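You operate a simulated robot arm through the tools that you are given. There is no shell and no other tool. Be economical: measure what you need, move in short steps, check, and stop when the job is done.

The job below is to be done with a simulated robot arm. You get a single attempt, and the scene is never put back.

Task
Shut the shoe care drawer. Then put the purple hat brush on the top of the green felt mat. Then put the grey refill on the top of the ironing board. Then fetch the brown paper wad and set it in the white silk case. Then put the green-footed cup on the top of the dresser away on the jug end of the counter. Then put the blue lint roller on the top of the dresser away on the top of the tool ledge. Then close the belts drawer. Then put the teal battery pack on the top of the blue felt mat. Then put the small brown brush on the top of the dresser away on the top of the shoe bench. Then put the purple boot shaper on the top of the dresser away on the shelf under the shoe bench. Then fetch the grey scarf and set it on the top of the shoe bench. Then push the drawer marked travel shut. Then take the blue duster and put it on the top of the side table. Then pull the drawer marked socks open. The order counts. Set down upright: brown paper wad, teal battery pack, blue duster.

Only the result counts: the job must be done as asked and must still hold three seconds after the hand-in. Knocking over, shifting, dropping, spilling or breaking anything else fails it.

Robot
A 6-joint arm with a two-finger gripper on a trunk, on a base that drives. Base frame: it is fixed to the floor where the robot stands at the start and does not move with it; the origin is under the middle of the robot, x ahead of it, y to its left, z up. Lengths are in mm, angles in degrees, forces in N, time in s.
With the tool pointing down near the work surface it reaches from about 300 to 820 mm from the robot's upright axis, wherever it stands. Its first joint turns from -166.0 to 166.0 degrees. Places, roughly: belts drawer [-3000, 1300, 600]; blue duster (10x7x10 cm) [600, 2600, 700]; blue lint roller (10x5x12 cm) [-3100, 1400, 800]; brown paper wad (9x5x8 cm) [100, 400, 200]; drawer marked socks [500, 2500, 600]; drawer marked travel [400, 2500, 100]; green-footed cup (7x7x5 cm) [-2900, 1300, 800]; grey refill [500, 500, 500]; grey scarf (15x5x12 cm) [-1600, 3000, 800]; jug end of the counter [-4300, -1100, 900]; purple boot shaper (12x5x15 cm) [-2400, 1400, 800]; purple hat brush [1000, 0, 1000]; shelf under the shoe bench [100, 500, 100]; shoe care drawer [600, 100, 400]; small brown brush (4x4x10 cm) [-2500, 1400, 800]; teal battery pack [-3000, 1500, 750]; top of the blue felt mat (30x22 cm) [-2480, 1200, 780]; top of the green felt mat (35x25 cm) [-2880, 1360, 780]; top of the ironing board [600, -1700, 800]; top of the shoe bench [300, 500, 500]; top of the side table [400, -2300, 700]; top of the tool ledge (30x15 cm) [-1620, 1920, 600]; white silk case [-3750, 750, 250]. Payload 2.45 kg.
The TCP is the grasp point between the finger pads, 26 mm short of the fingertips. In the tool frame z runs along the fingers and y along their closing line. The gripper opens to 96 mm. The gripper's body begins 69 mm behind the TCP.
Orientation is that of the tool frame in the base frame, as a unit quaternion [w, x, y, z]. With the fingers straight down and closing along the base's y, the tool's x points along the base's -x, its y along +y and its z along -z.

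Tools
- The arm moves only by the tool arm_command. Its arguments are lists of equal length, an entry for each row: "jaw": the closure in counts, from 0 (fully open) to 255 (shut); "translation": the shift along the base's x, y, z in m, a list of three; "turn": the turn, a rotation vector about the base's x, y, z in degrees, a list of three. In form: {"jaw": [jaw, ...], "translation": [[tx, ty, tz], ...], "turn": [[ax, ay, az], ...]}. A call has 1 to 20 rows; each row shifts and turns the commanded pose from where the row before left it. Rows are played at 5 a second. More than 50 mm and 8.6 degrees between two rows, or a gripper value outside its range, and nothing of the call is played. A pose out of reach is approached as far as the arm can. The call stops where the force on the tool passes 40 N (or 10 N more than at its start, if that is more) or the arm is blocked; 0.2 s more then pass. The fingers move at their own pace and stop on an object; they squeeze with about 39 N. The grip force told is the motor's: it shows also when the fingers shut on nothing. Time passes only in rows, and 0.2 s behind the last, so rows that do not move let the fingers close. The reply holds the time, the measured pose of the TCP, the force on the tool along the base axes, the opening and the grip force, in the units named above and with some noise, with the torque about the TCP (base axes, N m) and any sound that the robot's microphone picked up, and new pictures: "pictures" is both (left out), scene, wrist or none.
- Cameras (640 x 400 px; columns grow to the right, rows downward): "scene" is now at [20, 186.7, 1117.3]; the picture's right is [0.51, -0.86, 0.00], its down [-0.61, -0.36, -0.70] and it looks along [0.60, 0.36, -0.71] (base axes); focal length 214 px, centre (320, 200). "wrist" rides on the gripper at [82, 3, -98] in the tool frame; the picture's right is [-0.04, 1.00, 0.00], its down [-0.73, -0.03, -0.68] and it looks along [-0.68, -0.03, 0.73] (tool axes); focal length 256 px, centre (320, 200).
- move_column(by): slides the trunk up (or, below 0, down) by that many mm; the arm and the scene camera ride with it, the base frame stays. It gives what a move gives, with no picture.
- drive_base(legs): drives the robot by 1 to 6 legs, each [ahead, turn to the left] in mm and degrees, along the robot's own axes; the way and the turn of a leg run together, so that a leg with both is an arc; at most 1500 mm and 180 degrees a leg. The arm and the cameras ride along, it lands a little off, and it stops where it bumps. It gives what a move gives, and a new picture of the scene camera.
- head_to(pan, tilt): turns the head with the scene camera to pan (to the left, within 155 degrees either way) and tilt (down, from -29 to 69), counted from straight ahead of the robot. It gives what a move gives, and a new picture of the scene camera.
- measure_at(camera, pixels): for up to 12 pixels [column, row] of the newest picture of that camera ("zoom" is the newest enlarged one), the place [x, y, z] in the base frame of the surface seen there, good to about 3 mm, but the place of the scene camera against the robot may be out by one fixed shift of up to 25 mm in any direction. It takes no simulated time.
- inspect(camera, box): a new picture of the part [left, top, right, bottom] of that camera's present view, enlarged. It takes no simulated time.
- close_job(): hands the job in; it is judged then, once.

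Go step by step. Measure first, check grasps and placings, and put right what went wrong. The budget is 378 turns and 360 pictures, counting those below and the enlarged ones. Unless the task says otherwise, let go and move clear before handing in, and close with one line.

The tools are called after "Request:" by a JSON object that holds its "op" and its "data". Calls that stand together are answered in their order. arm_command: Moves the arm, as the interface text tells. Its arguments: {"type":"object","properties":{"jaw":{"type":"array"},"translation":{"type":"array"},"turn":{"type":"array"},"pictures":{"type":"string","enum":["both","scene","wrist","none"]}},"required":["jaw","translation","turn"]} The other tools are called the same way: move_column (by) slides the trunk up or down; drive_base (legs) drives the base; head_to (pan, tilt) turns the head that bears the scene camera; measure_at (camera, pixels) gives the place of the surface under pixels of a picture; inspect (camera, box) takes an enlarged picture of a part of a camera's view; close_job () hands the job in.

At the start:

```text
time: 0.0
position: [379.5, 188.3, 999.8]
tool_rot: [0.0, 0.0, 1.0, 0.0]
force: [-1.0, -1.2, -0.1]
moment: [0.01, 0.0, -0.04]
width: 95.9
grip_force: 0.0
trunk travel left (down, up): [-150.0, 0.0]
robot x, y, heading: [-1.9, 2.9, -0.1]
head pan, tilt: [30.5, 45.5]
```

scene: 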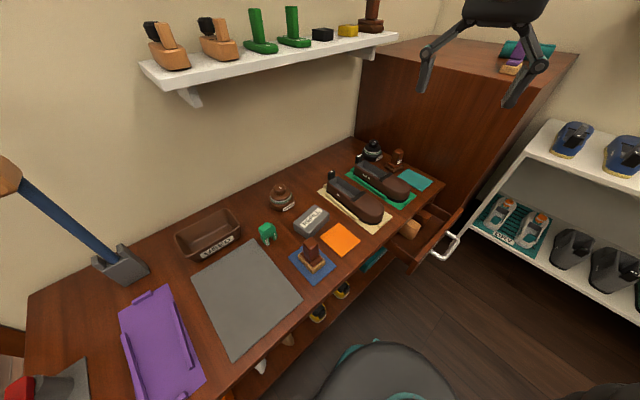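
wrist: 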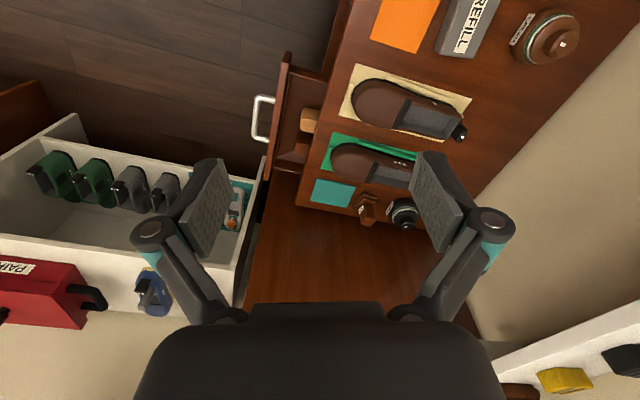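

The scene picture shows the shoe bench with an open drawer at about (425,240), with handle near (445,247), and a refill box at (312,220). I'll measure these points first.

Request:
{"op": "measure_at", "data": {"camera": "scene", "pixels": [[445, 247], [425, 262], [458, 208], [408, 228], [312, 220], [517, 62], [535, 50], [395, 160], [240, 300], [365, 205], [400, 45], [320, 385]]}}

Request:
{"op": "inspect", "data": {"camera": "scene", "box": [240, 120, 480, 270]}}

Request:
{"op": "inspect", "data": {"camera": "scene", "box": [400, 0, 640, 150]}}

```text
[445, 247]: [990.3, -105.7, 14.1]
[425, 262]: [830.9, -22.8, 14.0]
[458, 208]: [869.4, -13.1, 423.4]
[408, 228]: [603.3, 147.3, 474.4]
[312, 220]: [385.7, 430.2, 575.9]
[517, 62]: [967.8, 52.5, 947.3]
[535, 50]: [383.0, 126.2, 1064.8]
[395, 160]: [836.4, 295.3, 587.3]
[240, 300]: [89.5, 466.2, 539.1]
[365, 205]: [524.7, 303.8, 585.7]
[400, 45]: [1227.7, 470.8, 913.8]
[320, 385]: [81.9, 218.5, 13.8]
```

```text
2.67 times, centred on (360, 195) of scene
```

zoom: 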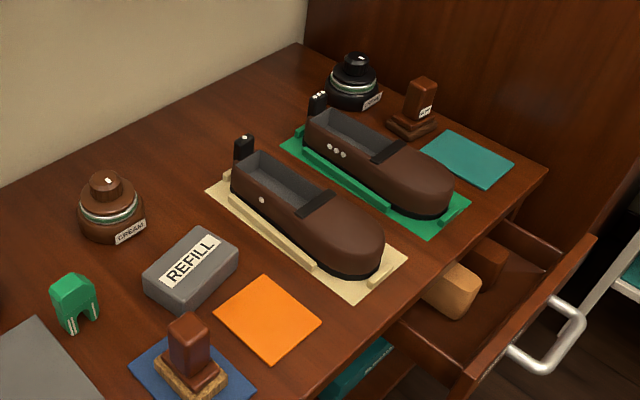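

```text
2.67 times, centred on (520, 75) of scene
```

zoom: 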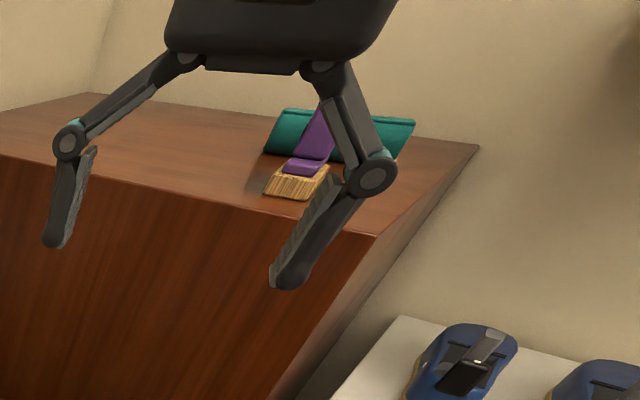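

The drawer under the bench's right end is open toward -y. The next step is to measure its front and handle, and the hat brush.

Request:
{"op": "measure_at", "data": {"camera": "zoom", "pixels": [[300, 150], [290, 185], [275, 192], [325, 120], [300, 128], [395, 130], [290, 120], [400, 215], [440, 170], [340, 150]]}}

Request:
{"op": "inspect", "data": {"camera": "scene", "box": [370, 180, 490, 280]}}

```text
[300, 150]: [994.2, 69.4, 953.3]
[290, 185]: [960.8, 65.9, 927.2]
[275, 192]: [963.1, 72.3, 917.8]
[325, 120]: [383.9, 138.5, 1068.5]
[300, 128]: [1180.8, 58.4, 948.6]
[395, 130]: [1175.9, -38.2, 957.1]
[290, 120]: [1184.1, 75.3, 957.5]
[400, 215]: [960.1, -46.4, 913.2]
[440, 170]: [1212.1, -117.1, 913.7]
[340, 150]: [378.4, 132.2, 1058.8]
```

```text
4.00 times, centred on (430, 230) of scene
```

zoom: 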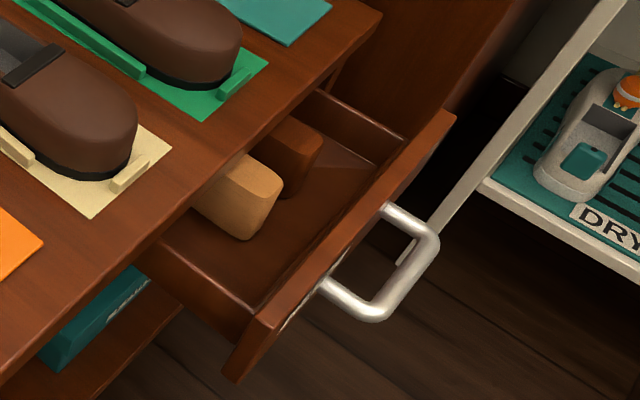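

Request:
{"op": "measure_at", "data": {"camera": "zoom", "pixels": [[265, 325], [445, 115], [355, 215], [385, 210], [335, 285], [435, 245], [375, 315], [225, 370], [380, 12], [100, 285], [255, 130], [405, 230]]}}

```text
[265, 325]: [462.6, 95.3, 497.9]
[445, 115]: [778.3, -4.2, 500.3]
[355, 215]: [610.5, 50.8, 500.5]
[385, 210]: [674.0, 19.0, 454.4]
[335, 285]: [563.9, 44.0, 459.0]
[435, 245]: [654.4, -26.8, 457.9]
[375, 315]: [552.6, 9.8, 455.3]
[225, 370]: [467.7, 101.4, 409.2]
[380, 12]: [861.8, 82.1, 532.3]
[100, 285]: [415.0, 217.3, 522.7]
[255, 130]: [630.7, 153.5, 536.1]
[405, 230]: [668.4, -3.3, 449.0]
```

I'll calibrate the scene camera against the wrist camera using shared features: the orange and teal pads, and the drawer handle.

Request:
{"op": "measure_at", "data": {"camera": "wrist", "pixels": [[377, 40], [423, 53], [311, 205], [316, 178], [353, 183], [265, 97], [255, 118], [290, 62], [272, 175], [455, 40]]}}

Request:
{"op": "measure_at", "data": {"camera": "scene", "pixels": [[341, 222], [361, 239], [338, 256], [321, 238], [414, 169], [433, 181], [416, 191], [397, 178]]}}

Request:
{"op": "inspect", "data": {"camera": "wrist", "box": [220, 0, 460, 240]}}

```text
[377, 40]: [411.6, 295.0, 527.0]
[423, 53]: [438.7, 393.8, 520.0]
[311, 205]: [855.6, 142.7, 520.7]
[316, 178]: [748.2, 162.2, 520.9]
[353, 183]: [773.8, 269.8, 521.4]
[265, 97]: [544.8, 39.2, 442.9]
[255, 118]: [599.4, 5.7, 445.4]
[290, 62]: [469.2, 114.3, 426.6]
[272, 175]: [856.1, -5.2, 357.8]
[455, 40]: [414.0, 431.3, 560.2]
```

```text
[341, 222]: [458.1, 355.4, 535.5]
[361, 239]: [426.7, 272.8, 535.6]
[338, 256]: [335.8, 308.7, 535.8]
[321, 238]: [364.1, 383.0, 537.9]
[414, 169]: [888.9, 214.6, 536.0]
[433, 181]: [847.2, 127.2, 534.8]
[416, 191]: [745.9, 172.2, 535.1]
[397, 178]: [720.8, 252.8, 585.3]
```

```text
1.67 times, centred on (340, 120) of wrist
```

zoom: 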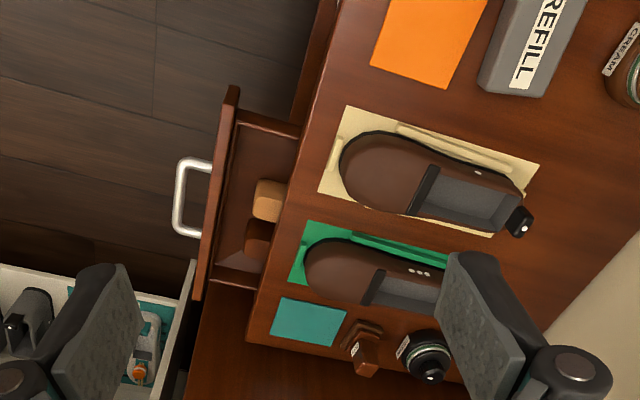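

Request:
{"op": "measure_at", "data": {"camera": "zoom", "pixels": [[373, 65], [449, 87], [272, 336], [281, 299], [346, 308], [329, 345], [178, 165], [176, 228], [210, 160], [234, 90], [200, 297], [225, 180]]}}

Request:
{"op": "inspect", "data": {"camera": "scene", "box": [310, 150, 470, 270]}}

```text
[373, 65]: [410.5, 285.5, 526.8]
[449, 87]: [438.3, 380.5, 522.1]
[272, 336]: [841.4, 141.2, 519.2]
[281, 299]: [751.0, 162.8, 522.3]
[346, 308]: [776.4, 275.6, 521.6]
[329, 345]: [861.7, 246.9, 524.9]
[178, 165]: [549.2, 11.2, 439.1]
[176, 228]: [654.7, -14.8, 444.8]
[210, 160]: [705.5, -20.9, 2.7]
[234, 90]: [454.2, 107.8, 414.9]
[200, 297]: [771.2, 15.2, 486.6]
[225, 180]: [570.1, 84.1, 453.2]
```

```text
3.33 times, centred on (390, 210) of scene
```

zoom: 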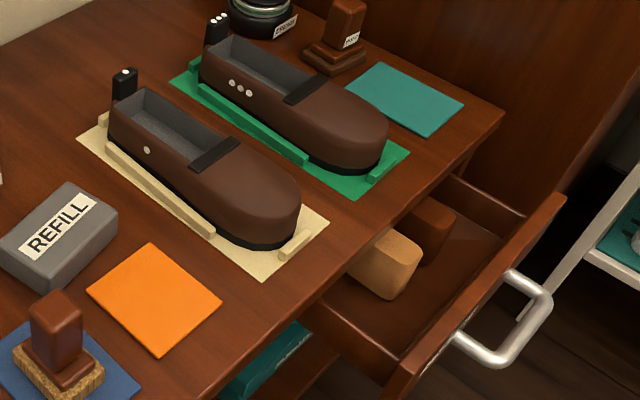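

Request:
{"op": "measure_at", "data": {"camera": "zoom", "pixels": [[380, 63], [462, 103], [428, 135], [345, 93], [150, 245], [220, 300], [158, 354], [89, 293]]}}

```text
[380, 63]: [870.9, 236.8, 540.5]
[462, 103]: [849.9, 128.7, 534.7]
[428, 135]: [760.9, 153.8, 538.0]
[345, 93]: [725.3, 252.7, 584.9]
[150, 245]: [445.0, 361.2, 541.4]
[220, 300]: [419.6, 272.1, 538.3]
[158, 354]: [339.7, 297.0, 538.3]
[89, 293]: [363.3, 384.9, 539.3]
```

Scene readings minus wrist readings come to about (+9,-11,+15), so I'll subtract that from scene values. The handle bar's true centre is about (598,0,442). I'll turn the gripper so its closing line runs along the bench, move outside the handle, and descend with the jaw shut.

Request:
{"op": "arm_command", "data": {"jaw": [255, 255, 255, 255, 255, 255, 255, 255, 255, 255, 255, 255, 255, 255, 255, 255, 255, 255, 255], "translation": [[0.0223, -0.0276, 0], [0.0223, -0.0276, 0], [0.0223, -0.0276, 0], [0.0223, -0.0276, 0], [0.0223, -0.0276, 0], [0.0223, -0.0276, 0], [0.0223, -0.0276, 0], [0.0223, -0.0276, 0], [0.0223, -0.0276, 0], [0, 0, -0.05], [0, 0, -0.05], [0, 0, -0.05], [0, 0, -0.05], [0, 0, -0.05], [0, 0, -0.05], [0, 0, -0.05], [0, 0, -0.05], [0, 0, -0.05], [0, 0, -0.05]], "turn": [[0, 0, 8.07], [0, 0, 8.07], [0, 0, 8.07], [0, 0, 8.07], [0, 0, 8.07], [0, 0, 8.07], [0, 0, 8.07], [0, 0, 8.07], [0, 0, 8.07], [0, 0, 0], [0, 0, 0], [0, 0, 0], [0, 0, 0], [0, 0, 0], [0, 0, 0], [0, 0, 0], [0, 0, 0], [0, 0, 0], [0, 0, 0]]}}

```text
time: 4.0
position: [570.3, -61.8, 470.9]
tool_rot: [0.0, -0.592, 0.806, 0.001]
force: [-0.1, 0.4, -0.1]
moment: [0.01, -0.02, -0.01]
width: 0.1
grip_force: 28.7
out of reach, approached as far as the arm can: row 6, 7, 8, 9
trunk travel left (down, up): [-150.0, 0.0]
robot x, y, heading: [-0.3, 0.3, 0.0]
head pan, tilt: [30.5, 45.5]
```

scene: 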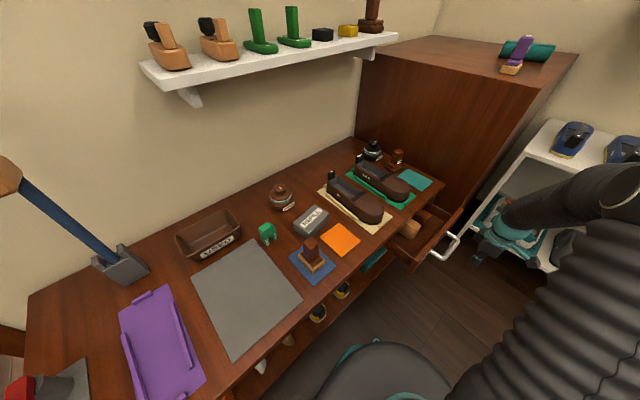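
wrist: 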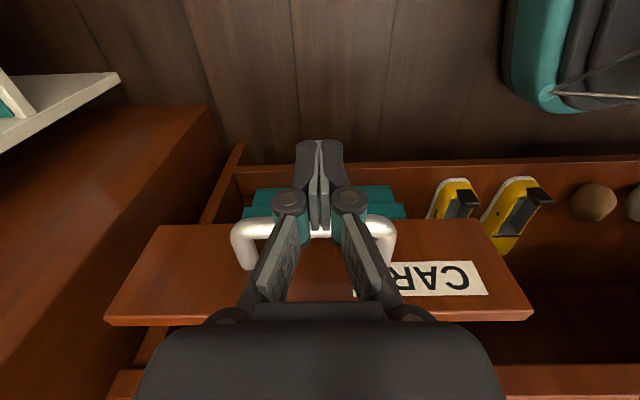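

The gripper stands outside the handle at (570,-62,471). I'll go down 28 mm and push toward the bench.

Request:
{"op": "arm_command", "data": {"jaw": [255, 255, 255, 255, 255, 255, 255, 255, 255], "translation": [[0.004, -0.001, -0.028], [0.006, 0.0191, 0], [0.006, 0.0191, 0], [0.006, 0.0191, 0], [0.006, 0.0191, 0], [0.006, 0.0191, 0], [0.006, 0.0191, 0], [0.006, 0.0191, 0], [0, 0, 0]], "turn": [[0, 0, 0], [0, 0, 0], [0, 0, 0], [0, 0, 0], [0, 0, 0], [0, 0, 0], [0, 0, 0], [0, 0, 0], [0, 0, 0]]}}

```text
time: 6.0
position: [615.1, 73.2, 442.8]
tool_rot: [0.0, -0.592, 0.806, 0.0]
force: [-0.5, 0.1, -0.1]
moment: [-0.01, -0.02, 0.02]
width: 0.1
grip_force: 28.6
trunk travel left (down, up): [-150.0, 0.0]
robot x, y, heading: [0.0, -1.4, 0.0]
head pan, tilt: [30.5, 45.5]
```

scene: 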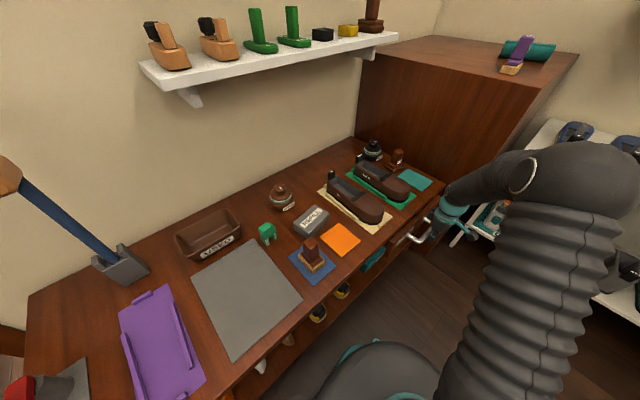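
wrist: 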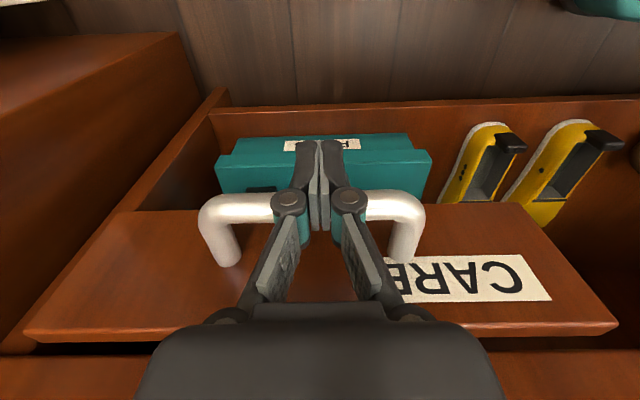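

The drawer is almost in; I'll push on in small steps until it stops.

Request:
{"op": "arm_command", "data": {"jaw": [255, 255, 255, 255, 255, 255, 255], "translation": [[0.0024, 0.0076, 0], [0.0024, 0.0076, 0], [0.0024, 0.0076, 0], [0.0024, 0.0076, 0], [0.0024, 0.0076, 0], [0.0024, 0.0076, 0], [0.0024, 0.0076, 0]], "turn": [[0, 0, 0], [0, 0, 0], [0, 0, 0], [0, 0, 0], [0, 0, 0], [0, 0, 0], [0, 0, 0]]}}

```text
time: 6.8
position: [619.7, 84.4, 441.6]
tool_rot: [-0.005, -0.59, 0.807, 0.0]
force: [-3.9, -7.7, 3.6]
moment: [-0.01, 0.06, 0.05]
width: 6.0
grip_force: 28.4
trunk travel left (down, up): [-150.0, 0.0]
robot x, y, heading: [-0.1, 1.7, -0.2]
head pan, tilt: [30.5, 45.5]
stopped in row 3: the force on the tool passed its limit at 51 N (the readings are from after the stop); the commanded pose is now the measured one
```

scene: 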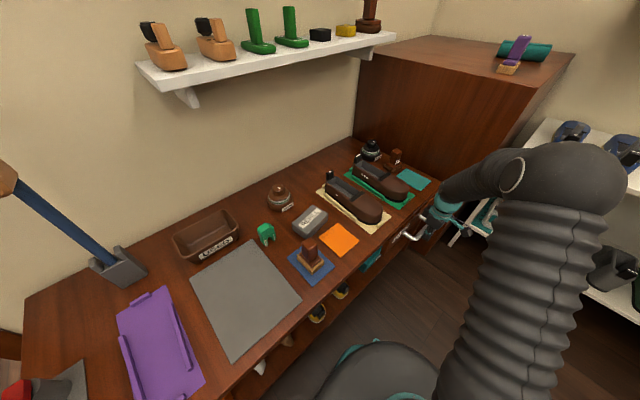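
wrist: 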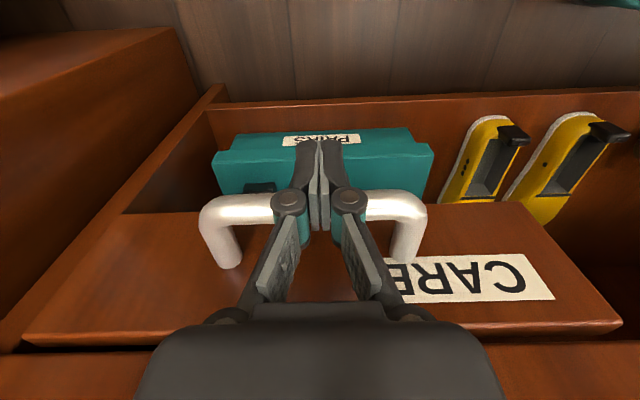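

Request:
{"op": "measure_at", "data": {"camera": "wrist", "pixels": [[100, 325], [550, 322], [100, 300], [150, 225], [100, 365], [560, 365], [40, 310], [10, 330], [615, 310], [400, 210]]}}

Request:
{"op": "inspect", "data": {"camera": "scene", "box": [350, 170, 470, 270]}}

```text
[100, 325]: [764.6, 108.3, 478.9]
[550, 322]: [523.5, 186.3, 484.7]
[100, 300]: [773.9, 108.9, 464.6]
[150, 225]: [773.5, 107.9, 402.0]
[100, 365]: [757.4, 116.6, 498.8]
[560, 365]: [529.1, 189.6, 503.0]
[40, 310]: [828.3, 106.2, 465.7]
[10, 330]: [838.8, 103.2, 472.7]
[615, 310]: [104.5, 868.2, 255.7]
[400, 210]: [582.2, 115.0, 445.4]
```

```text
4.00 times, centred on (410, 220) of scene
```

zoom: 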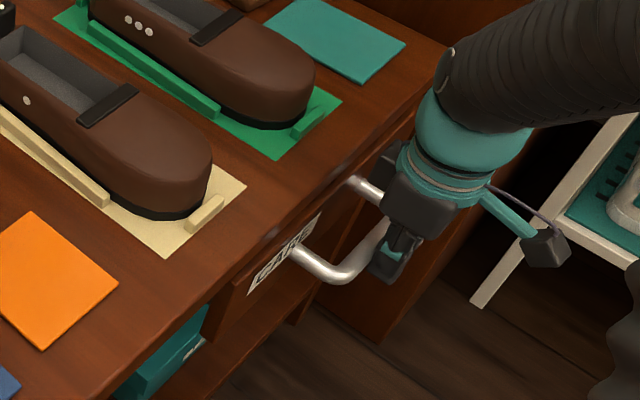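

The drawer face is 5 mm from the bench edge line and it stopped with 51 N. I'll push once more to confirm it is a hard stop.

Request:
{"op": "arm_command", "data": {"jaw": [255, 255, 255, 255], "translation": [[0.0015, 0.0048, 0], [0.0015, 0.0048, 0], [0.0015, 0.0048, 0], [0.0015, 0.0048, 0]], "turn": [[0, 0, 0], [0, 0, 0], [0, 0, 0], [0, 0, 0]], "pictures": "wrist"}}

```text
time: 7.2
position: [619.7, 84.4, 441.2]
tool_rot: [-0.009, -0.587, 0.809, 0.001]
force: [-2.7, -8.5, 3.8]
moment: [0.03, 0.05, 0.01]
width: 6.0
grip_force: 28.6
trunk travel left (down, up): [-150.0, 0.0]
robot x, y, heading: [0.1, -0.5, -0.6]
head pan, tilt: [30.5, 45.5]
stopped in row 2: the force on the tool passed its limit at 48 N (the readings are from after the stop); the commanded pose is now the measured one
```

wrist: 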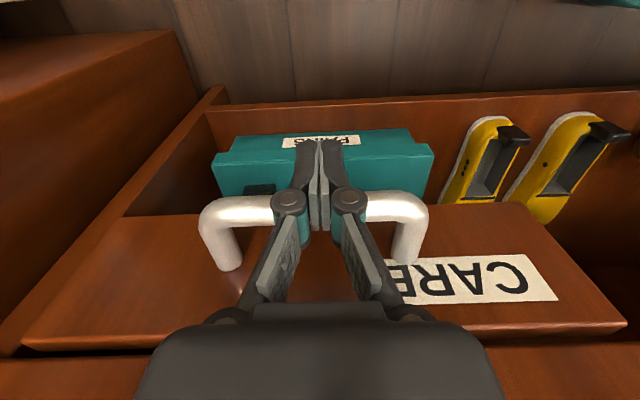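

It's a hard stop, so the drawer is shut. I'll back the hand off and raise it.

Request:
{"op": "arm_command", "data": {"jaw": [255, 255, 255, 255, 255, 255, 255, 255, 255, 255, 255, 255, 255, 255, 255], "translation": [[-0.006, -0.019, 0], [-0.009, -0.028, 0], [-0.012, -0.038, 0], [0, 0, 0.05], [0, 0, 0.05], [0, 0, 0.05], [0, 0, 0.05], [-0.02, 0, 0.045], [-0.02, 0, 0.045], [-0.02, 0, 0.045], [-0.02, 0, 0.045], [-0.02, 0, 0.045], [-0.02, 0, 0.045], [-0.02, 0, 0.045], [-0.02, 0, 0.045]], "turn": [[0, 0, 0], [0, 0, 0], [0, 0, 0], [0, 0, 0], [0, 0, 0], [0, 0, 0], [0, 0, 0], [0, 0, -8.5], [0, 0, -8.5], [0, 0, -8.5], [0, 0, -8.5], [0, 0, -8.5], [0, 0, -8.5], [0, 0, -8.5], [0, 0, -8.5]], "pictures": "scene"}}

Request:
{"op": "inspect", "data": {"camera": "scene", "box": [350, 170, 470, 270]}}

Request:
{"op": "head_to", "data": {"pan": 0, "tilt": 25}}

```text
time: 10.4
position: [431.6, 2.2, 1002.2]
tool_rot: [-0.007, -0.035, 0.999, 0.006]
force: [-0.2, -0.5, -0.5]
moment: [-0.01, 0.04, -0.03]
width: 0.0
grip_force: 28.2
trunk travel left (down, up): [-150.0, 0.0]
robot x, y, heading: [-1.9, -1.3, -0.7]
head pan, tilt: [30.5, 45.5]
```

scene: 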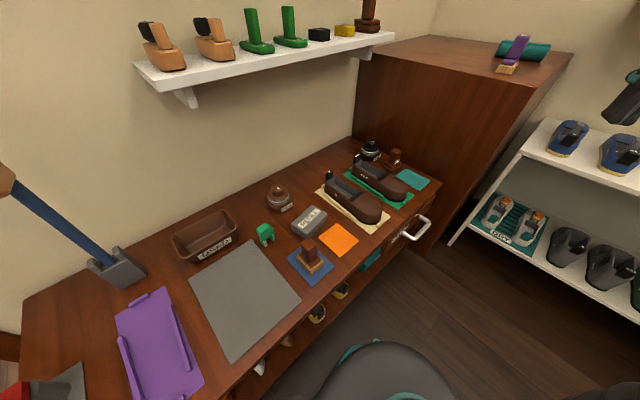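

```text
4.00 times, centred on (410, 220) of scene
```

zoom: 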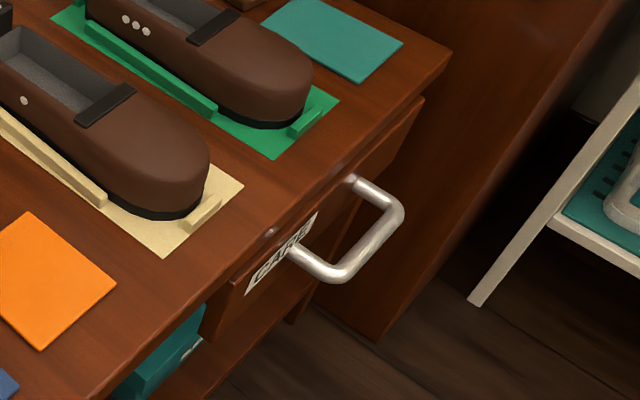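

```text
time: 11.4
position: [430.2, 2.2, 1001.1]
tool_rot: [-0.007, -0.036, 0.999, 0.005]
force: [-0.8, -0.7, -0.3]
moment: [0.0, 0.01, -0.01]
width: 0.2
grip_force: 28.6
trunk travel left (down, up): [-150.0, 0.0]
robot x, y, heading: [2.0, -0.2, -0.8]
head pan, tilt: [0.0, 25.0]
```

scene: 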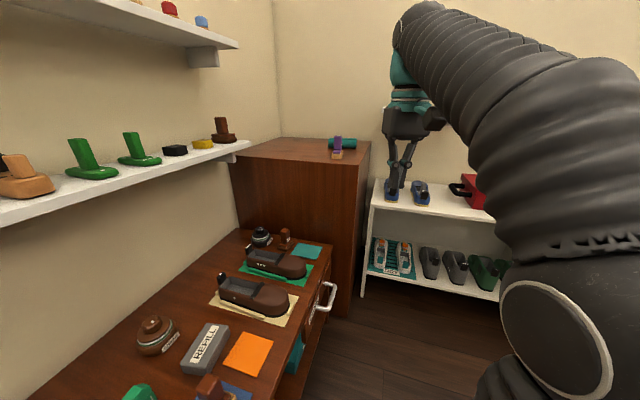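

The drawer is shut flush (row 235 in the zoom). I'll drive ahead in a slight right arc, parallel to the bench, to get the hat brush at (337,150) within reach.

Request:
{"op": "drive_base", "data": {"legs": [[250, -16]]}}

Request:
{"op": "head_to", "data": {"pan": 30, "tilt": 25}}

```text
time: 13.2
position: [662.8, -155.8, 1000.9]
tool_rot: [-0.005, 0.104, 0.994, 0.006]
force: [-0.1, 0.0, -0.8]
moment: [0.0, -0.01, -0.01]
width: 0.1
grip_force: 28.2
trunk travel left (down, up): [-150.0, 0.0]
robot x, y, heading: [249.0, -38.9, -16.6]
head pan, tilt: [0.0, 25.0]
```

scene: 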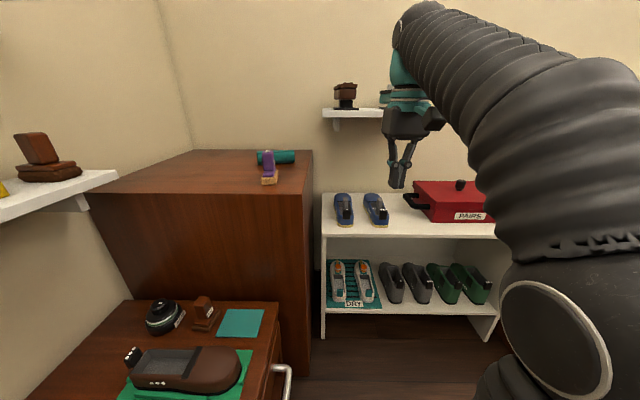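

```text
time: 14.2
position: [662.3, -156.6, 1002.9]
tool_rot: [-0.006, 0.105, 0.994, 0.006]
force: [-0.1, 0.7, -0.4]
moment: [0.03, 0.0, -0.03]
width: 0.0
grip_force: 28.8
trunk travel left (down, up): [-150.0, 0.0]
robot x, y, heading: [246.7, -40.2, -16.6]
head pan, tilt: [30.0, 25.0]
```

scene: 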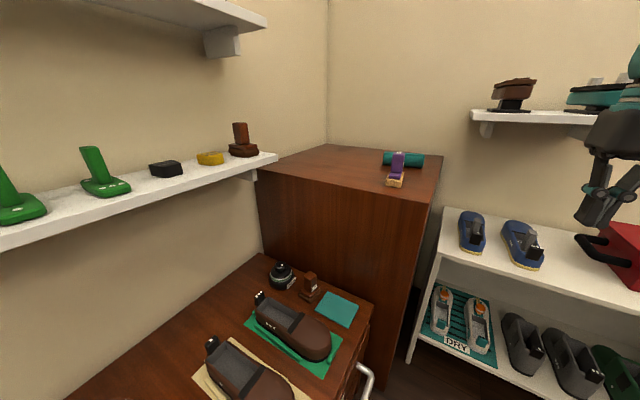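

Request:
{"op": "inspect", "data": {"camera": "scene", "box": [350, 130, 470, 205]}}

```text
5.33 times, centred on (410, 168) of scene
```

zoom: 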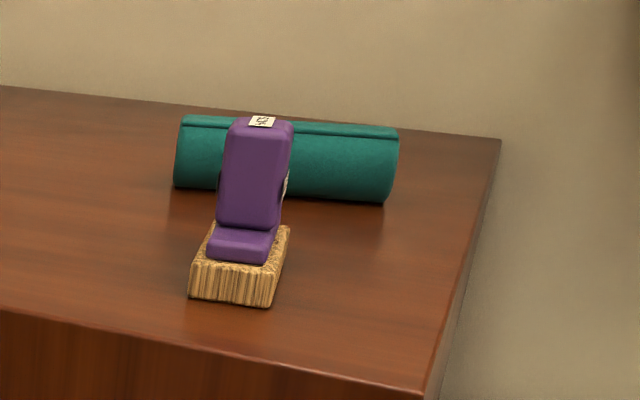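

Request:
{"op": "measure_at", "data": {"camera": "zoom", "pixels": [[200, 265], [192, 297], [270, 304], [287, 240], [245, 180], [225, 150], [285, 150], [263, 120], [240, 240], [275, 265], [240, 340], [130, 250]]}}

```text
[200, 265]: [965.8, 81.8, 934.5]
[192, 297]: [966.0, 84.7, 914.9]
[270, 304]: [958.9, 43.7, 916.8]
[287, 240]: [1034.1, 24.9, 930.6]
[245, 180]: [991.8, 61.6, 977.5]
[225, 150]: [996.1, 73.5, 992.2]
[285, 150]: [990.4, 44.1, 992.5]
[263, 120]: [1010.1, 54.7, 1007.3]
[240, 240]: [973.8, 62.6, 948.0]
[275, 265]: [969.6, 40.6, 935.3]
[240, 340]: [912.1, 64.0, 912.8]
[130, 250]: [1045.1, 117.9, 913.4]
```

Request:
{"op": "measure_at", "data": {"camera": "scene", "pixels": [[408, 360], [443, 210], [432, 205], [600, 395], [385, 385], [370, 378], [545, 395], [262, 168]]}}

```text
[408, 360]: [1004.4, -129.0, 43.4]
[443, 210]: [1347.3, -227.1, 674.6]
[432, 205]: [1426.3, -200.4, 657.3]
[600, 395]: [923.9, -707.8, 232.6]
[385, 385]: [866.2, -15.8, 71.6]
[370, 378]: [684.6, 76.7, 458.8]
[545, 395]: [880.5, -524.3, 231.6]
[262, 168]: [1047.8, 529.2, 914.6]
```

The brush needs a closer stance, since tool-down reach shrinks at this height. I'll drive nearer in a small S-curve, staying clear of the drawer handle.

Request:
{"op": "drive_base", "data": {"legs": [[165, -14], [165, 14]]}}

```text
time: 16.7
position: [965.4, -286.6, 1002.3]
tool_rot: [-0.005, 0.102, 0.995, 0.006]
force: [0.8, -0.4, 0.8]
moment: [-0.02, 0.01, -0.02]
width: 0.1
grip_force: 28.5
trunk travel left (down, up): [-150.0, 0.0]
robot x, y, heading: [549.2, -169.0, -16.8]
head pan, tilt: [30.0, 25.0]
```

scene: 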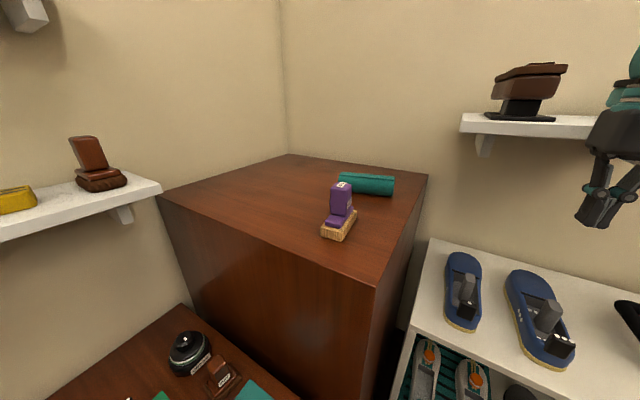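

The brush is at (340,210). I'll swing the open hand to a pre-approach point in front of it at handle height.

Request:
{"op": "arm_command", "data": {"jaw": [0, 0, 0, 0, 0, 0, 0, 0, 0, 0], "translation": [[-0.01, 0.045, 0.0], [-0.01, 0.045, 0], [-0.01, 0.045, 0], [-0.01, 0.045, 0], [-0.01, 0.045, 0], [-0.01, 0.045, 0], [-0.01, 0.045, 0], [-0.007, 0.037, 0], [0, 0, -0.02], [0, 0, -0.012]], "turn": [[0, 0, 0], [0, 0, 0], [0, 0, 0], [0, 0, 0], [0, 0, 0], [0, 0, 0], [0, 0, 0], [0, 0, 0], [0, 0, 1], [0, 0, 1]]}}

```text
time: 18.9
position: [890.7, 64.9, 971.5]
tool_rot: [-0.007, 0.086, 0.996, 0.005]
force: [0.1, -0.2, 0.3]
moment: [-0.02, -0.03, 0.01]
width: 95.9
grip_force: 0.2
trunk travel left (down, up): [-150.0, 0.0]
robot x, y, heading: [548.1, -172.0, -16.3]
head pan, tilt: [30.0, 25.0]
```

scene: 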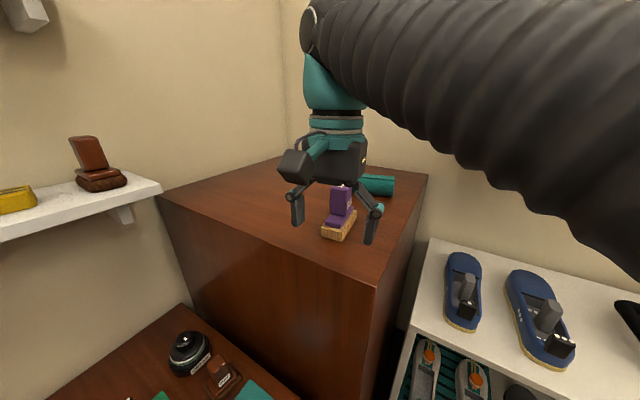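
wrist: 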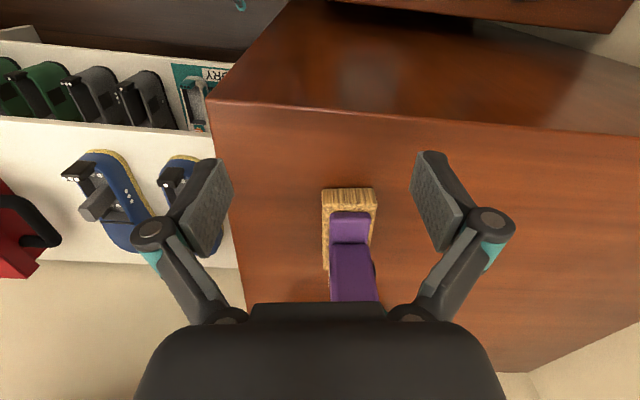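

Request:
{"op": "measure_at", "data": {"camera": "wrist", "pixels": [[325, 192], [375, 190], [335, 265], [373, 265], [352, 275], [350, 230], [335, 295], [370, 295], [290, 250]]}}

```text
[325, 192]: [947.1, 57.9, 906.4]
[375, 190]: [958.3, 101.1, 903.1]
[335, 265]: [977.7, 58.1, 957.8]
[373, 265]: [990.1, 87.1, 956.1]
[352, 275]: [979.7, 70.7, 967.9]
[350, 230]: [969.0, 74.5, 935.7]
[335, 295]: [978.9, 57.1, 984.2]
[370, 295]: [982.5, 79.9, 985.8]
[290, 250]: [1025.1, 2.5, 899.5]
```

The handle's front face is at about (980,70). I'll slide the fingers around it and close.

Request:
{"op": "arm_command", "data": {"jaw": [0, 0, 0, 0, 255, 255, 255], "translation": [[0.027, 0.003, -0.004], [0.027, 0.001, -0.004], [0.027, 0, 0], [0.026, -0.002, 0], [0, 0, 0], [0, 0, 0], [0, 0, 0]], "turn": [[0, 0, -1], [0, 0, -1], [0, 0, 0], [0, 0, 0], [0, 0, 0], [0, 0, 0], [0, 0, 0]]}}

```text
time: 20.5
position: [994.6, 70.5, 963.8]
tool_rot: [-0.005, 0.103, 0.995, 0.006]
force: [0.7, -0.7, 5.0]
moment: [-0.1, 0.16, 0.07]
width: 33.4
grip_force: 39.0
trunk travel left (down, up): [-150.0, 0.0]
robot x, y, heading: [551.4, -168.6, -16.4]
head pan, tilt: [30.0, 25.0]
```

scene: 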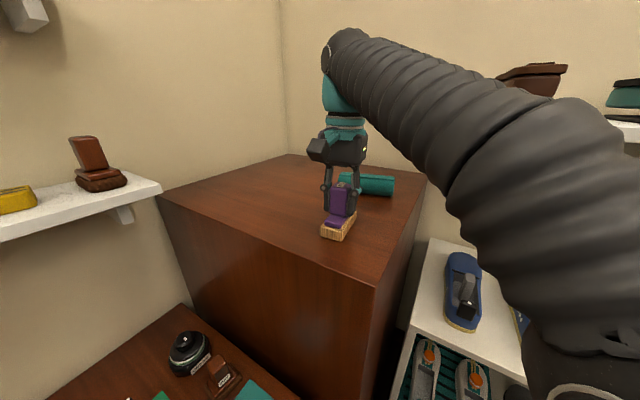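
wrist: 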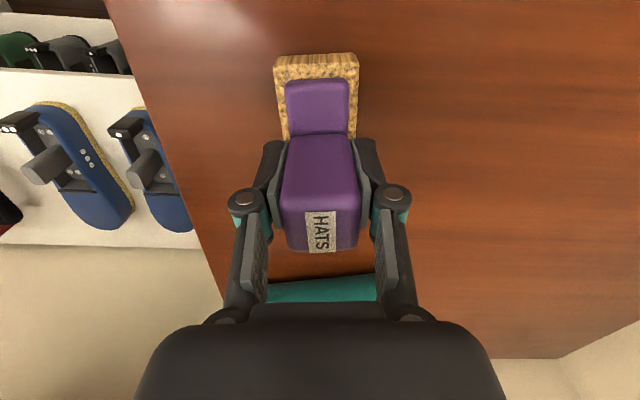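

The grip is firm (33.4 mm, 39 N) and the HATS label is visible. I'll lift, retract, and swing to a carry position ahead of the robot.

Request:
{"op": "arm_command", "data": {"jaw": [255, 255, 255, 255, 255, 255, 255, 255, 255, 255, 255, 255, 255, 255], "translation": [[0, 0, 0.015], [-0.01, 0, 0.015], [-0.03, 0, 0.01], [-0.04, 0, 0.005], [-0.04, -0.02, 0], [-0.01, -0.045, 0], [0.01, -0.045, 0], [0.01, -0.045, 0], [0.01, -0.045, 0], [0.01, -0.045, 0], [0.01, -0.045, 0], [0.01, -0.045, 0], [0, -0.02, 0], [0, 0, 0]], "turn": [[0, 0, 0], [0, 0, 0], [0, 0, 0], [0, 0, 0], [0, 0, 0], [0, 0, 0], [0, 0, 0], [0, 0, 0], [0, 0, 0], [0, 0, 0], [0, 0, 0], [0, 0, 0], [0, 0, 0], [0, 0, 0]], "pictures": "wrist"}}

Request:
{"op": "head_to", "data": {"pan": 150, "tilt": 15}}

```text
time: 23.5
position: [926.2, -286.3, 1005.7]
tool_rot: [-0.006, 0.102, 0.995, 0.006]
force: [-0.3, -0.6, -1.1]
moment: [-0.02, -0.02, -0.01]
width: 33.2
grip_force: 39.4
trunk travel left (down, up): [-150.0, 0.0]
robot x, y, heading: [549.9, -171.5, -16.5]
head pan, tilt: [30.0, 25.0]
```

wrist: 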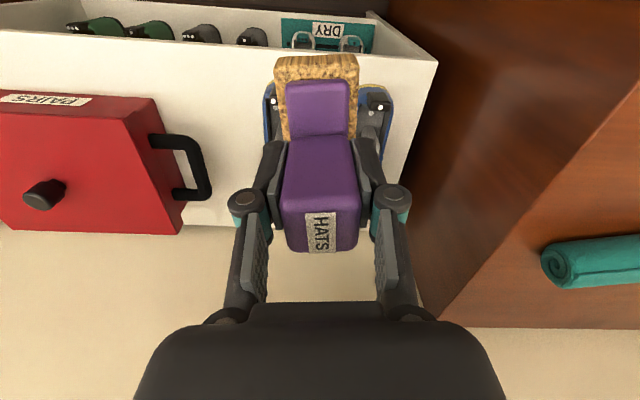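

```text
time: 25.5
position: [925.7, -285.8, 1005.2]
tool_rot: [-0.006, 0.102, 0.995, 0.006]
force: [0.6, -0.4, -1.3]
moment: [-0.02, -0.01, -0.01]
width: 33.6
grip_force: 39.4
trunk travel left (down, up): [-150.0, 0.0]
robot x, y, heading: [553.8, -173.6, -16.4]
head pan, tilt: [150.0, 15.0]
```

scene: 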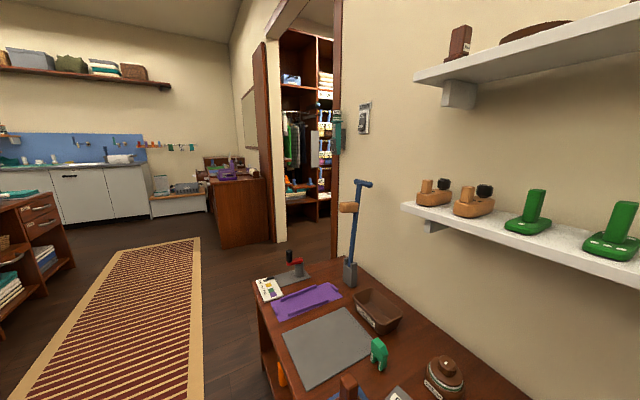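

The view west shows the dresser at (240,200), a doorway at (300,150), and a counter at the back left. I'll measure the layout.

Request:
{"op": "measure_at", "data": {"camera": "scene", "pixels": [[222, 248], [268, 240], [215, 180], [262, 178], [275, 242], [200, 240], [150, 215], [204, 210], [60, 260], [255, 395], [305, 225], [65, 222]]}}

Request:
{"op": "inspect", "data": {"camera": "scene", "box": [140, 100, 300, 260]}}

```text
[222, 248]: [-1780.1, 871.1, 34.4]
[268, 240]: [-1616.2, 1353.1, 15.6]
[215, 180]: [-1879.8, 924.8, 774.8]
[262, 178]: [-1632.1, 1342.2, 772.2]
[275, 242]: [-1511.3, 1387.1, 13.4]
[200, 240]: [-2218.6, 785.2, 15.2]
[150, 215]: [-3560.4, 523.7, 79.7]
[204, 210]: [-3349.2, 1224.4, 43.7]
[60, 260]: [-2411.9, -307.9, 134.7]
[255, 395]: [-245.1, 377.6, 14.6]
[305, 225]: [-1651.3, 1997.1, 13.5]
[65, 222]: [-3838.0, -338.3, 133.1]
```

```text
2.50 times, centred on (220, 180) of scene
```

zoom: 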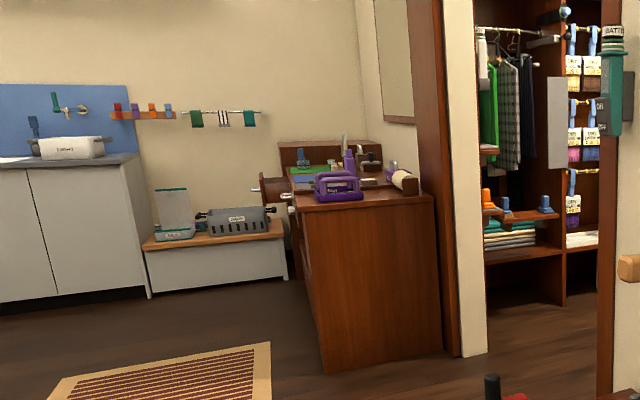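

The room lies at about -17° yaw and the dresser front faces the aisle. I'll reverse west along it, at a slight angle away from the furniture.

Request:
{"op": "drive_base", "data": {"legs": [[0, 5], [-1180, 0], [-1180, 0]]}}

Request:
{"op": "head_to", "data": {"pan": 130, "tilt": 25}}

```text
time: 37.6
position: [-1383.5, 242.7, 1006.2]
tool_rot: [-0.006, 0.066, 0.998, 0.006]
force: [-1.0, 0.1, -0.7]
moment: [-0.02, -0.01, 0.0]
width: 33.2
grip_force: 39.2
trunk travel left (down, up): [-150.0, 0.0]
robot x, y, heading: [-1767.1, 334.0, -12.4]
head pan, tilt: [150.0, 15.0]
```

scene: 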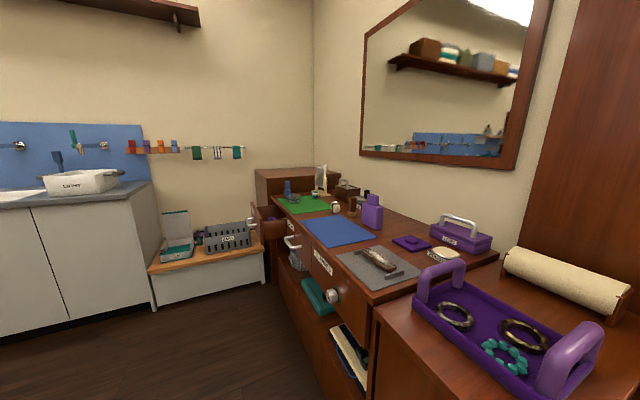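

```text
time: 38.4
position: [-1383.0, 242.7, 1005.2]
tool_rot: [-0.005, 0.066, 0.998, 0.006]
force: [0.0, 0.8, -0.9]
moment: [0.0, 0.04, 0.01]
width: 33.3
grip_force: 39.2
trunk travel left (down, up): [-150.0, 0.0]
robot x, y, heading: [-1764.1, 329.8, -12.1]
head pan, tilt: [130.0, 25.0]
```

scene: 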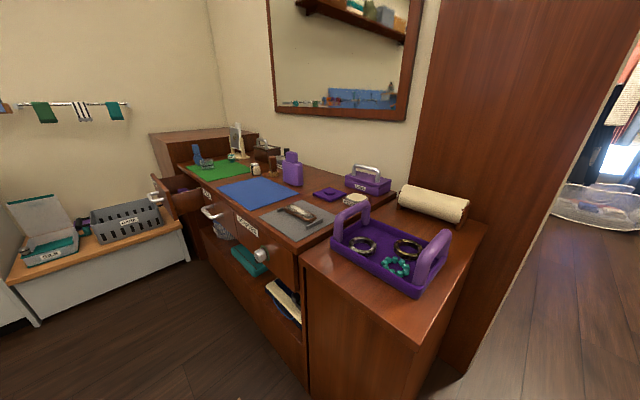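

Request:
{"op": "inspect", "data": {"camera": "scene", "box": [130, 110, 350, 260]}}

Request:
{"op": "measure_at", "data": {"camera": "scene", "pixels": [[158, 198], [200, 170], [240, 165], [225, 190], [280, 205], [300, 250], [308, 240], [210, 212], [195, 205], [292, 175], [55, 235], [190, 262]]}}

```text
2.67 times, centred on (240, 185) of scene
```

zoom: 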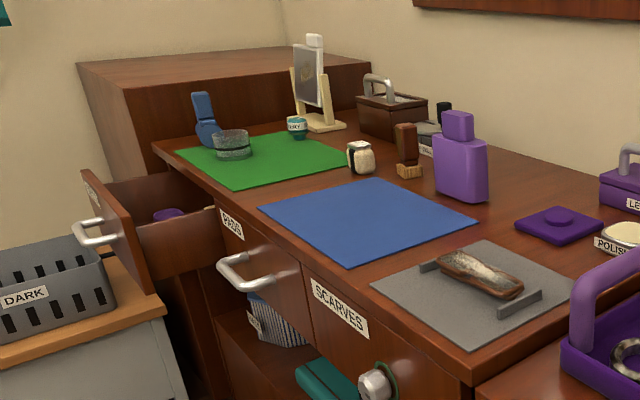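

```text
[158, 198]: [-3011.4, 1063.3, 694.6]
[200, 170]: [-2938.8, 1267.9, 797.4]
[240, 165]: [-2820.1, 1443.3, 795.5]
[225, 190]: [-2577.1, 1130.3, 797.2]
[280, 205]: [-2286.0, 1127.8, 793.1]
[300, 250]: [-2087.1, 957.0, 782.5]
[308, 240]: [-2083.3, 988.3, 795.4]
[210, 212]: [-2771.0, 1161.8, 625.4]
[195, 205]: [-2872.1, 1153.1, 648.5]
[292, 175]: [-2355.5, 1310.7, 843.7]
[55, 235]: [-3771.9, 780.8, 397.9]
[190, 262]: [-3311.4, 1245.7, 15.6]
```

I can see the green mat with a blue lint roller and a glass on its far half, and the open drawer at the left end. I'll measure the mat, then reverse to a stance in front of the dresser and face it.

Request:
{"op": "measure_at", "data": {"camera": "zoom", "pixels": [[178, 153], [240, 190], [352, 166], [288, 133], [235, 150], [210, 140], [258, 210], [350, 262], [478, 220], [375, 180], [95, 175], [150, 290]]}}

Request:
{"op": "drive_base", "data": {"legs": [[0, -11.3], [-1074, 0], [0, 96]]}}

Request:
{"op": "head_to", "data": {"pan": 15, "tilt": 40}}

```text
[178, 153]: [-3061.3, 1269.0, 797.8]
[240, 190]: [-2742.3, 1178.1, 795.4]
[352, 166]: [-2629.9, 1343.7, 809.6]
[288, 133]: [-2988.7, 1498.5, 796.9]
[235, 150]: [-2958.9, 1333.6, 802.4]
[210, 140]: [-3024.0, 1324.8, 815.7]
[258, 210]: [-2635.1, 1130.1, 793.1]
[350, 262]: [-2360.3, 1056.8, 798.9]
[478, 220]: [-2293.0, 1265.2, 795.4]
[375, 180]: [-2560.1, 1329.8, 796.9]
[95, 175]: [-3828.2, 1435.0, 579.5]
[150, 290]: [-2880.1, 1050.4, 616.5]
```

```text
time: 48.6
position: [-2626.9, 1116.8, 1006.3]
tool_rot: [-0.008, -0.629, 0.777, 0.0]
force: [-0.5, 0.0, -1.3]
moment: [-0.02, 0.01, 0.02]
width: 33.3
grip_force: 39.0
trunk travel left (down, up): [-150.0, 0.0]
robot x, y, heading: [-2742.7, 741.8, 73.0]
head pan, tilt: [130.0, 25.0]
```

scene: 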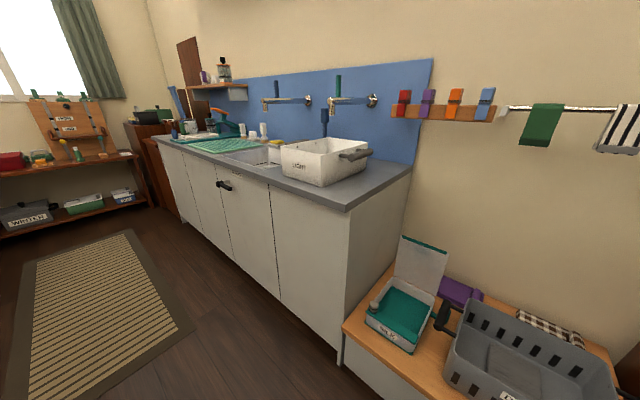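

```text
time: 50.6
position: [-2626.5, 1116.9, 1007.2]
tool_rot: [-0.008, -0.629, 0.777, 0.0]
force: [-0.3, -0.4, -1.5]
moment: [0.0, -0.01, -0.01]
width: 33.3
grip_force: 38.8
trunk travel left (down, up): [-150.0, 0.0]
robot x, y, heading: [-2743.1, 743.0, 73.0]
head pan, tilt: [15.0, 40.0]
```

scene: 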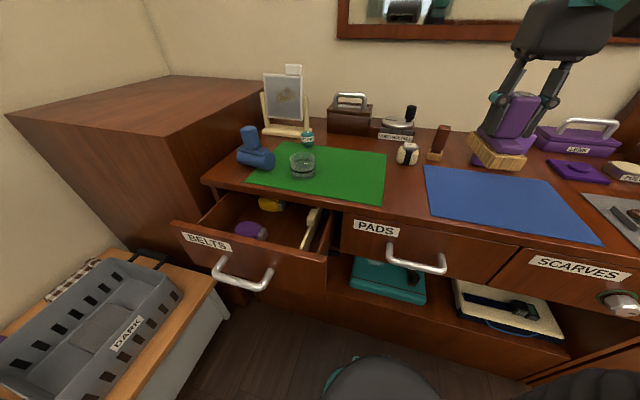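

Request:
{"op": "inspect", "data": {"camera": "scene", "box": [190, 60, 470, 235]}}

Request:
{"op": "measure_at", "data": {"camera": "scene", "pixels": [[384, 202], [387, 154], [318, 146], [340, 192], [360, 180], [300, 175], [255, 165], [307, 140], [405, 160], [345, 160]]}}

```text
2.29 times, centred on (330, 148) of scene
```

zoom: 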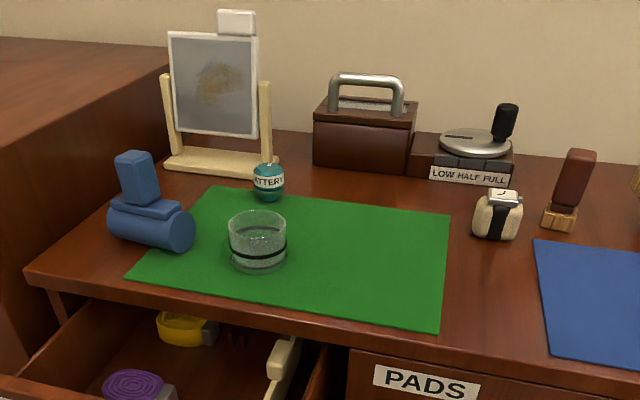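

```text
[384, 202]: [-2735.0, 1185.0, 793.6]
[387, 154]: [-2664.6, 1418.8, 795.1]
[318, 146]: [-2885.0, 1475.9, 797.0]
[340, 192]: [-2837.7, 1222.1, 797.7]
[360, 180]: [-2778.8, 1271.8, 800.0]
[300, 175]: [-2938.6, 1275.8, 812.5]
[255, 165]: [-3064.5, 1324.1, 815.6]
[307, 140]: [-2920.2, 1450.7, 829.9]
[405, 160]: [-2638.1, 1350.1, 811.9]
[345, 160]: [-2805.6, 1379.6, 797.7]
```

The green mat's right half, around (360,178), is free. I'll move the brush over it and check with the wrist camera.

Request:
{"op": "arm_command", "data": {"jaw": [255, 255, 255, 255, 255, 255, 255], "translation": [[-0.027, 0.03, -0.017], [-0.027, 0.03, -0.017], [-0.027, 0.03, -0.017], [-0.027, 0.03, -0.017], [-0.027, 0.03, -0.017], [-0.026, 0.033, -0.017], [0, 0, 0]], "turn": [[0, 0, -1], [0, 0, -1], [0, 0, -1], [0, 0, 0], [0, 0, 0], [0, 0, 0], [0, 0, 0]]}}

```text
time: 52.2
position: [-2787.5, 1301.9, 904.8]
tool_rot: [-0.009, -0.608, 0.794, 0.001]
force: [-0.4, -0.2, -0.8]
moment: [-0.06, 0.0, 0.01]
width: 33.3
grip_force: 38.5
trunk travel left (down, up): [-150.0, 0.0]
robot x, y, heading: [-2744.9, 743.4, 73.2]
head pan, tilt: [15.0, 40.0]
```

scene: 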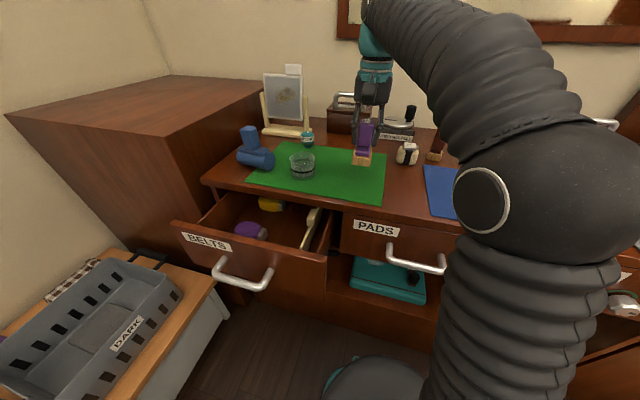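
wrist: 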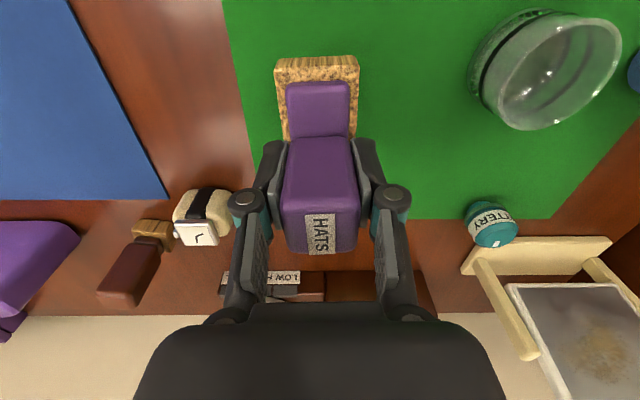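

Request:
{"op": "measure_at", "data": {"camera": "wrist", "pixels": [[230, 30], [245, 150], [420, 150], [250, 210], [430, 216], [530, 100], [500, 215], [490, 245]]}}

```text
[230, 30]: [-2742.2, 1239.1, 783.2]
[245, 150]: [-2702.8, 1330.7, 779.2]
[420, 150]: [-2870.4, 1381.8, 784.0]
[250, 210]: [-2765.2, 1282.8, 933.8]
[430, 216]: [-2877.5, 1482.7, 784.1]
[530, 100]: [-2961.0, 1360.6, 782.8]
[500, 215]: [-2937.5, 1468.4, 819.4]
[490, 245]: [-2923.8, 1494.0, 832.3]
```

The brush is over the mat: its right edge is at x≈-2716 and the mat top at z≈783. I'll lower it gently.

Request:
{"op": "arm_command", "data": {"jaw": [255, 255, 255, 255, 255, 255], "translation": [[0, 0, -0.02], [0, 0, -0.02], [0, 0, -0.01], [0, 0, -0.004], [0, 0, -0.003], [0, 0, 0]], "turn": [[0, 0, 0], [0, 0, 0], [0, 0, 0], [0, 0, 0], [0, 0, 0], [0, 0, 0]], "pictures": "wrist"}}

```text
time: 53.6
position: [-2788.0, 1300.7, 847.3]
tool_rot: [-0.008, -0.609, 0.793, 0.0]
force: [0.1, 0.2, -1.5]
moment: [0.0, 0.01, -0.03]
width: 33.1
grip_force: 39.0
trunk travel left (down, up): [-150.0, 0.0]
robot x, y, heading: [-2743.5, 743.0, 73.1]
head pan, tilt: [15.0, 40.0]
```

wrist: 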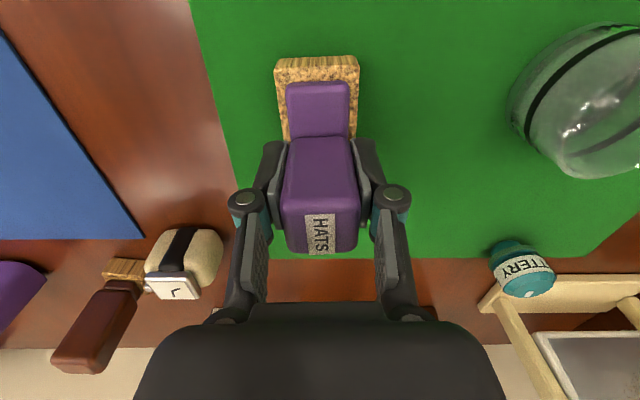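

Request:
{"op": "arm_command", "data": {"jaw": [255, 255, 255, 255], "translation": [[0, 0, -0.0015], [0, 0, -0.0015], [0, 0, -0.0015], [0, 0, 0]], "turn": [[0, 0, 0], [0, 0, 0], [0, 0, 0], [0, 0, 0]], "pictures": "none"}}

```text
time: 54.6
position: [-2788.2, 1299.8, 843.3]
tool_rot: [-0.007, -0.608, 0.794, 0.003]
force: [-0.1, 9.8, 28.7]
moment: [0.31, 0.02, -0.03]
width: 33.4
grip_force: 39.1
trunk travel left (down, up): [-150.0, 0.0]
robot x, y, heading: [-2745.2, 740.3, 73.4]
head pan, tilt: [15.0, 40.0]
```

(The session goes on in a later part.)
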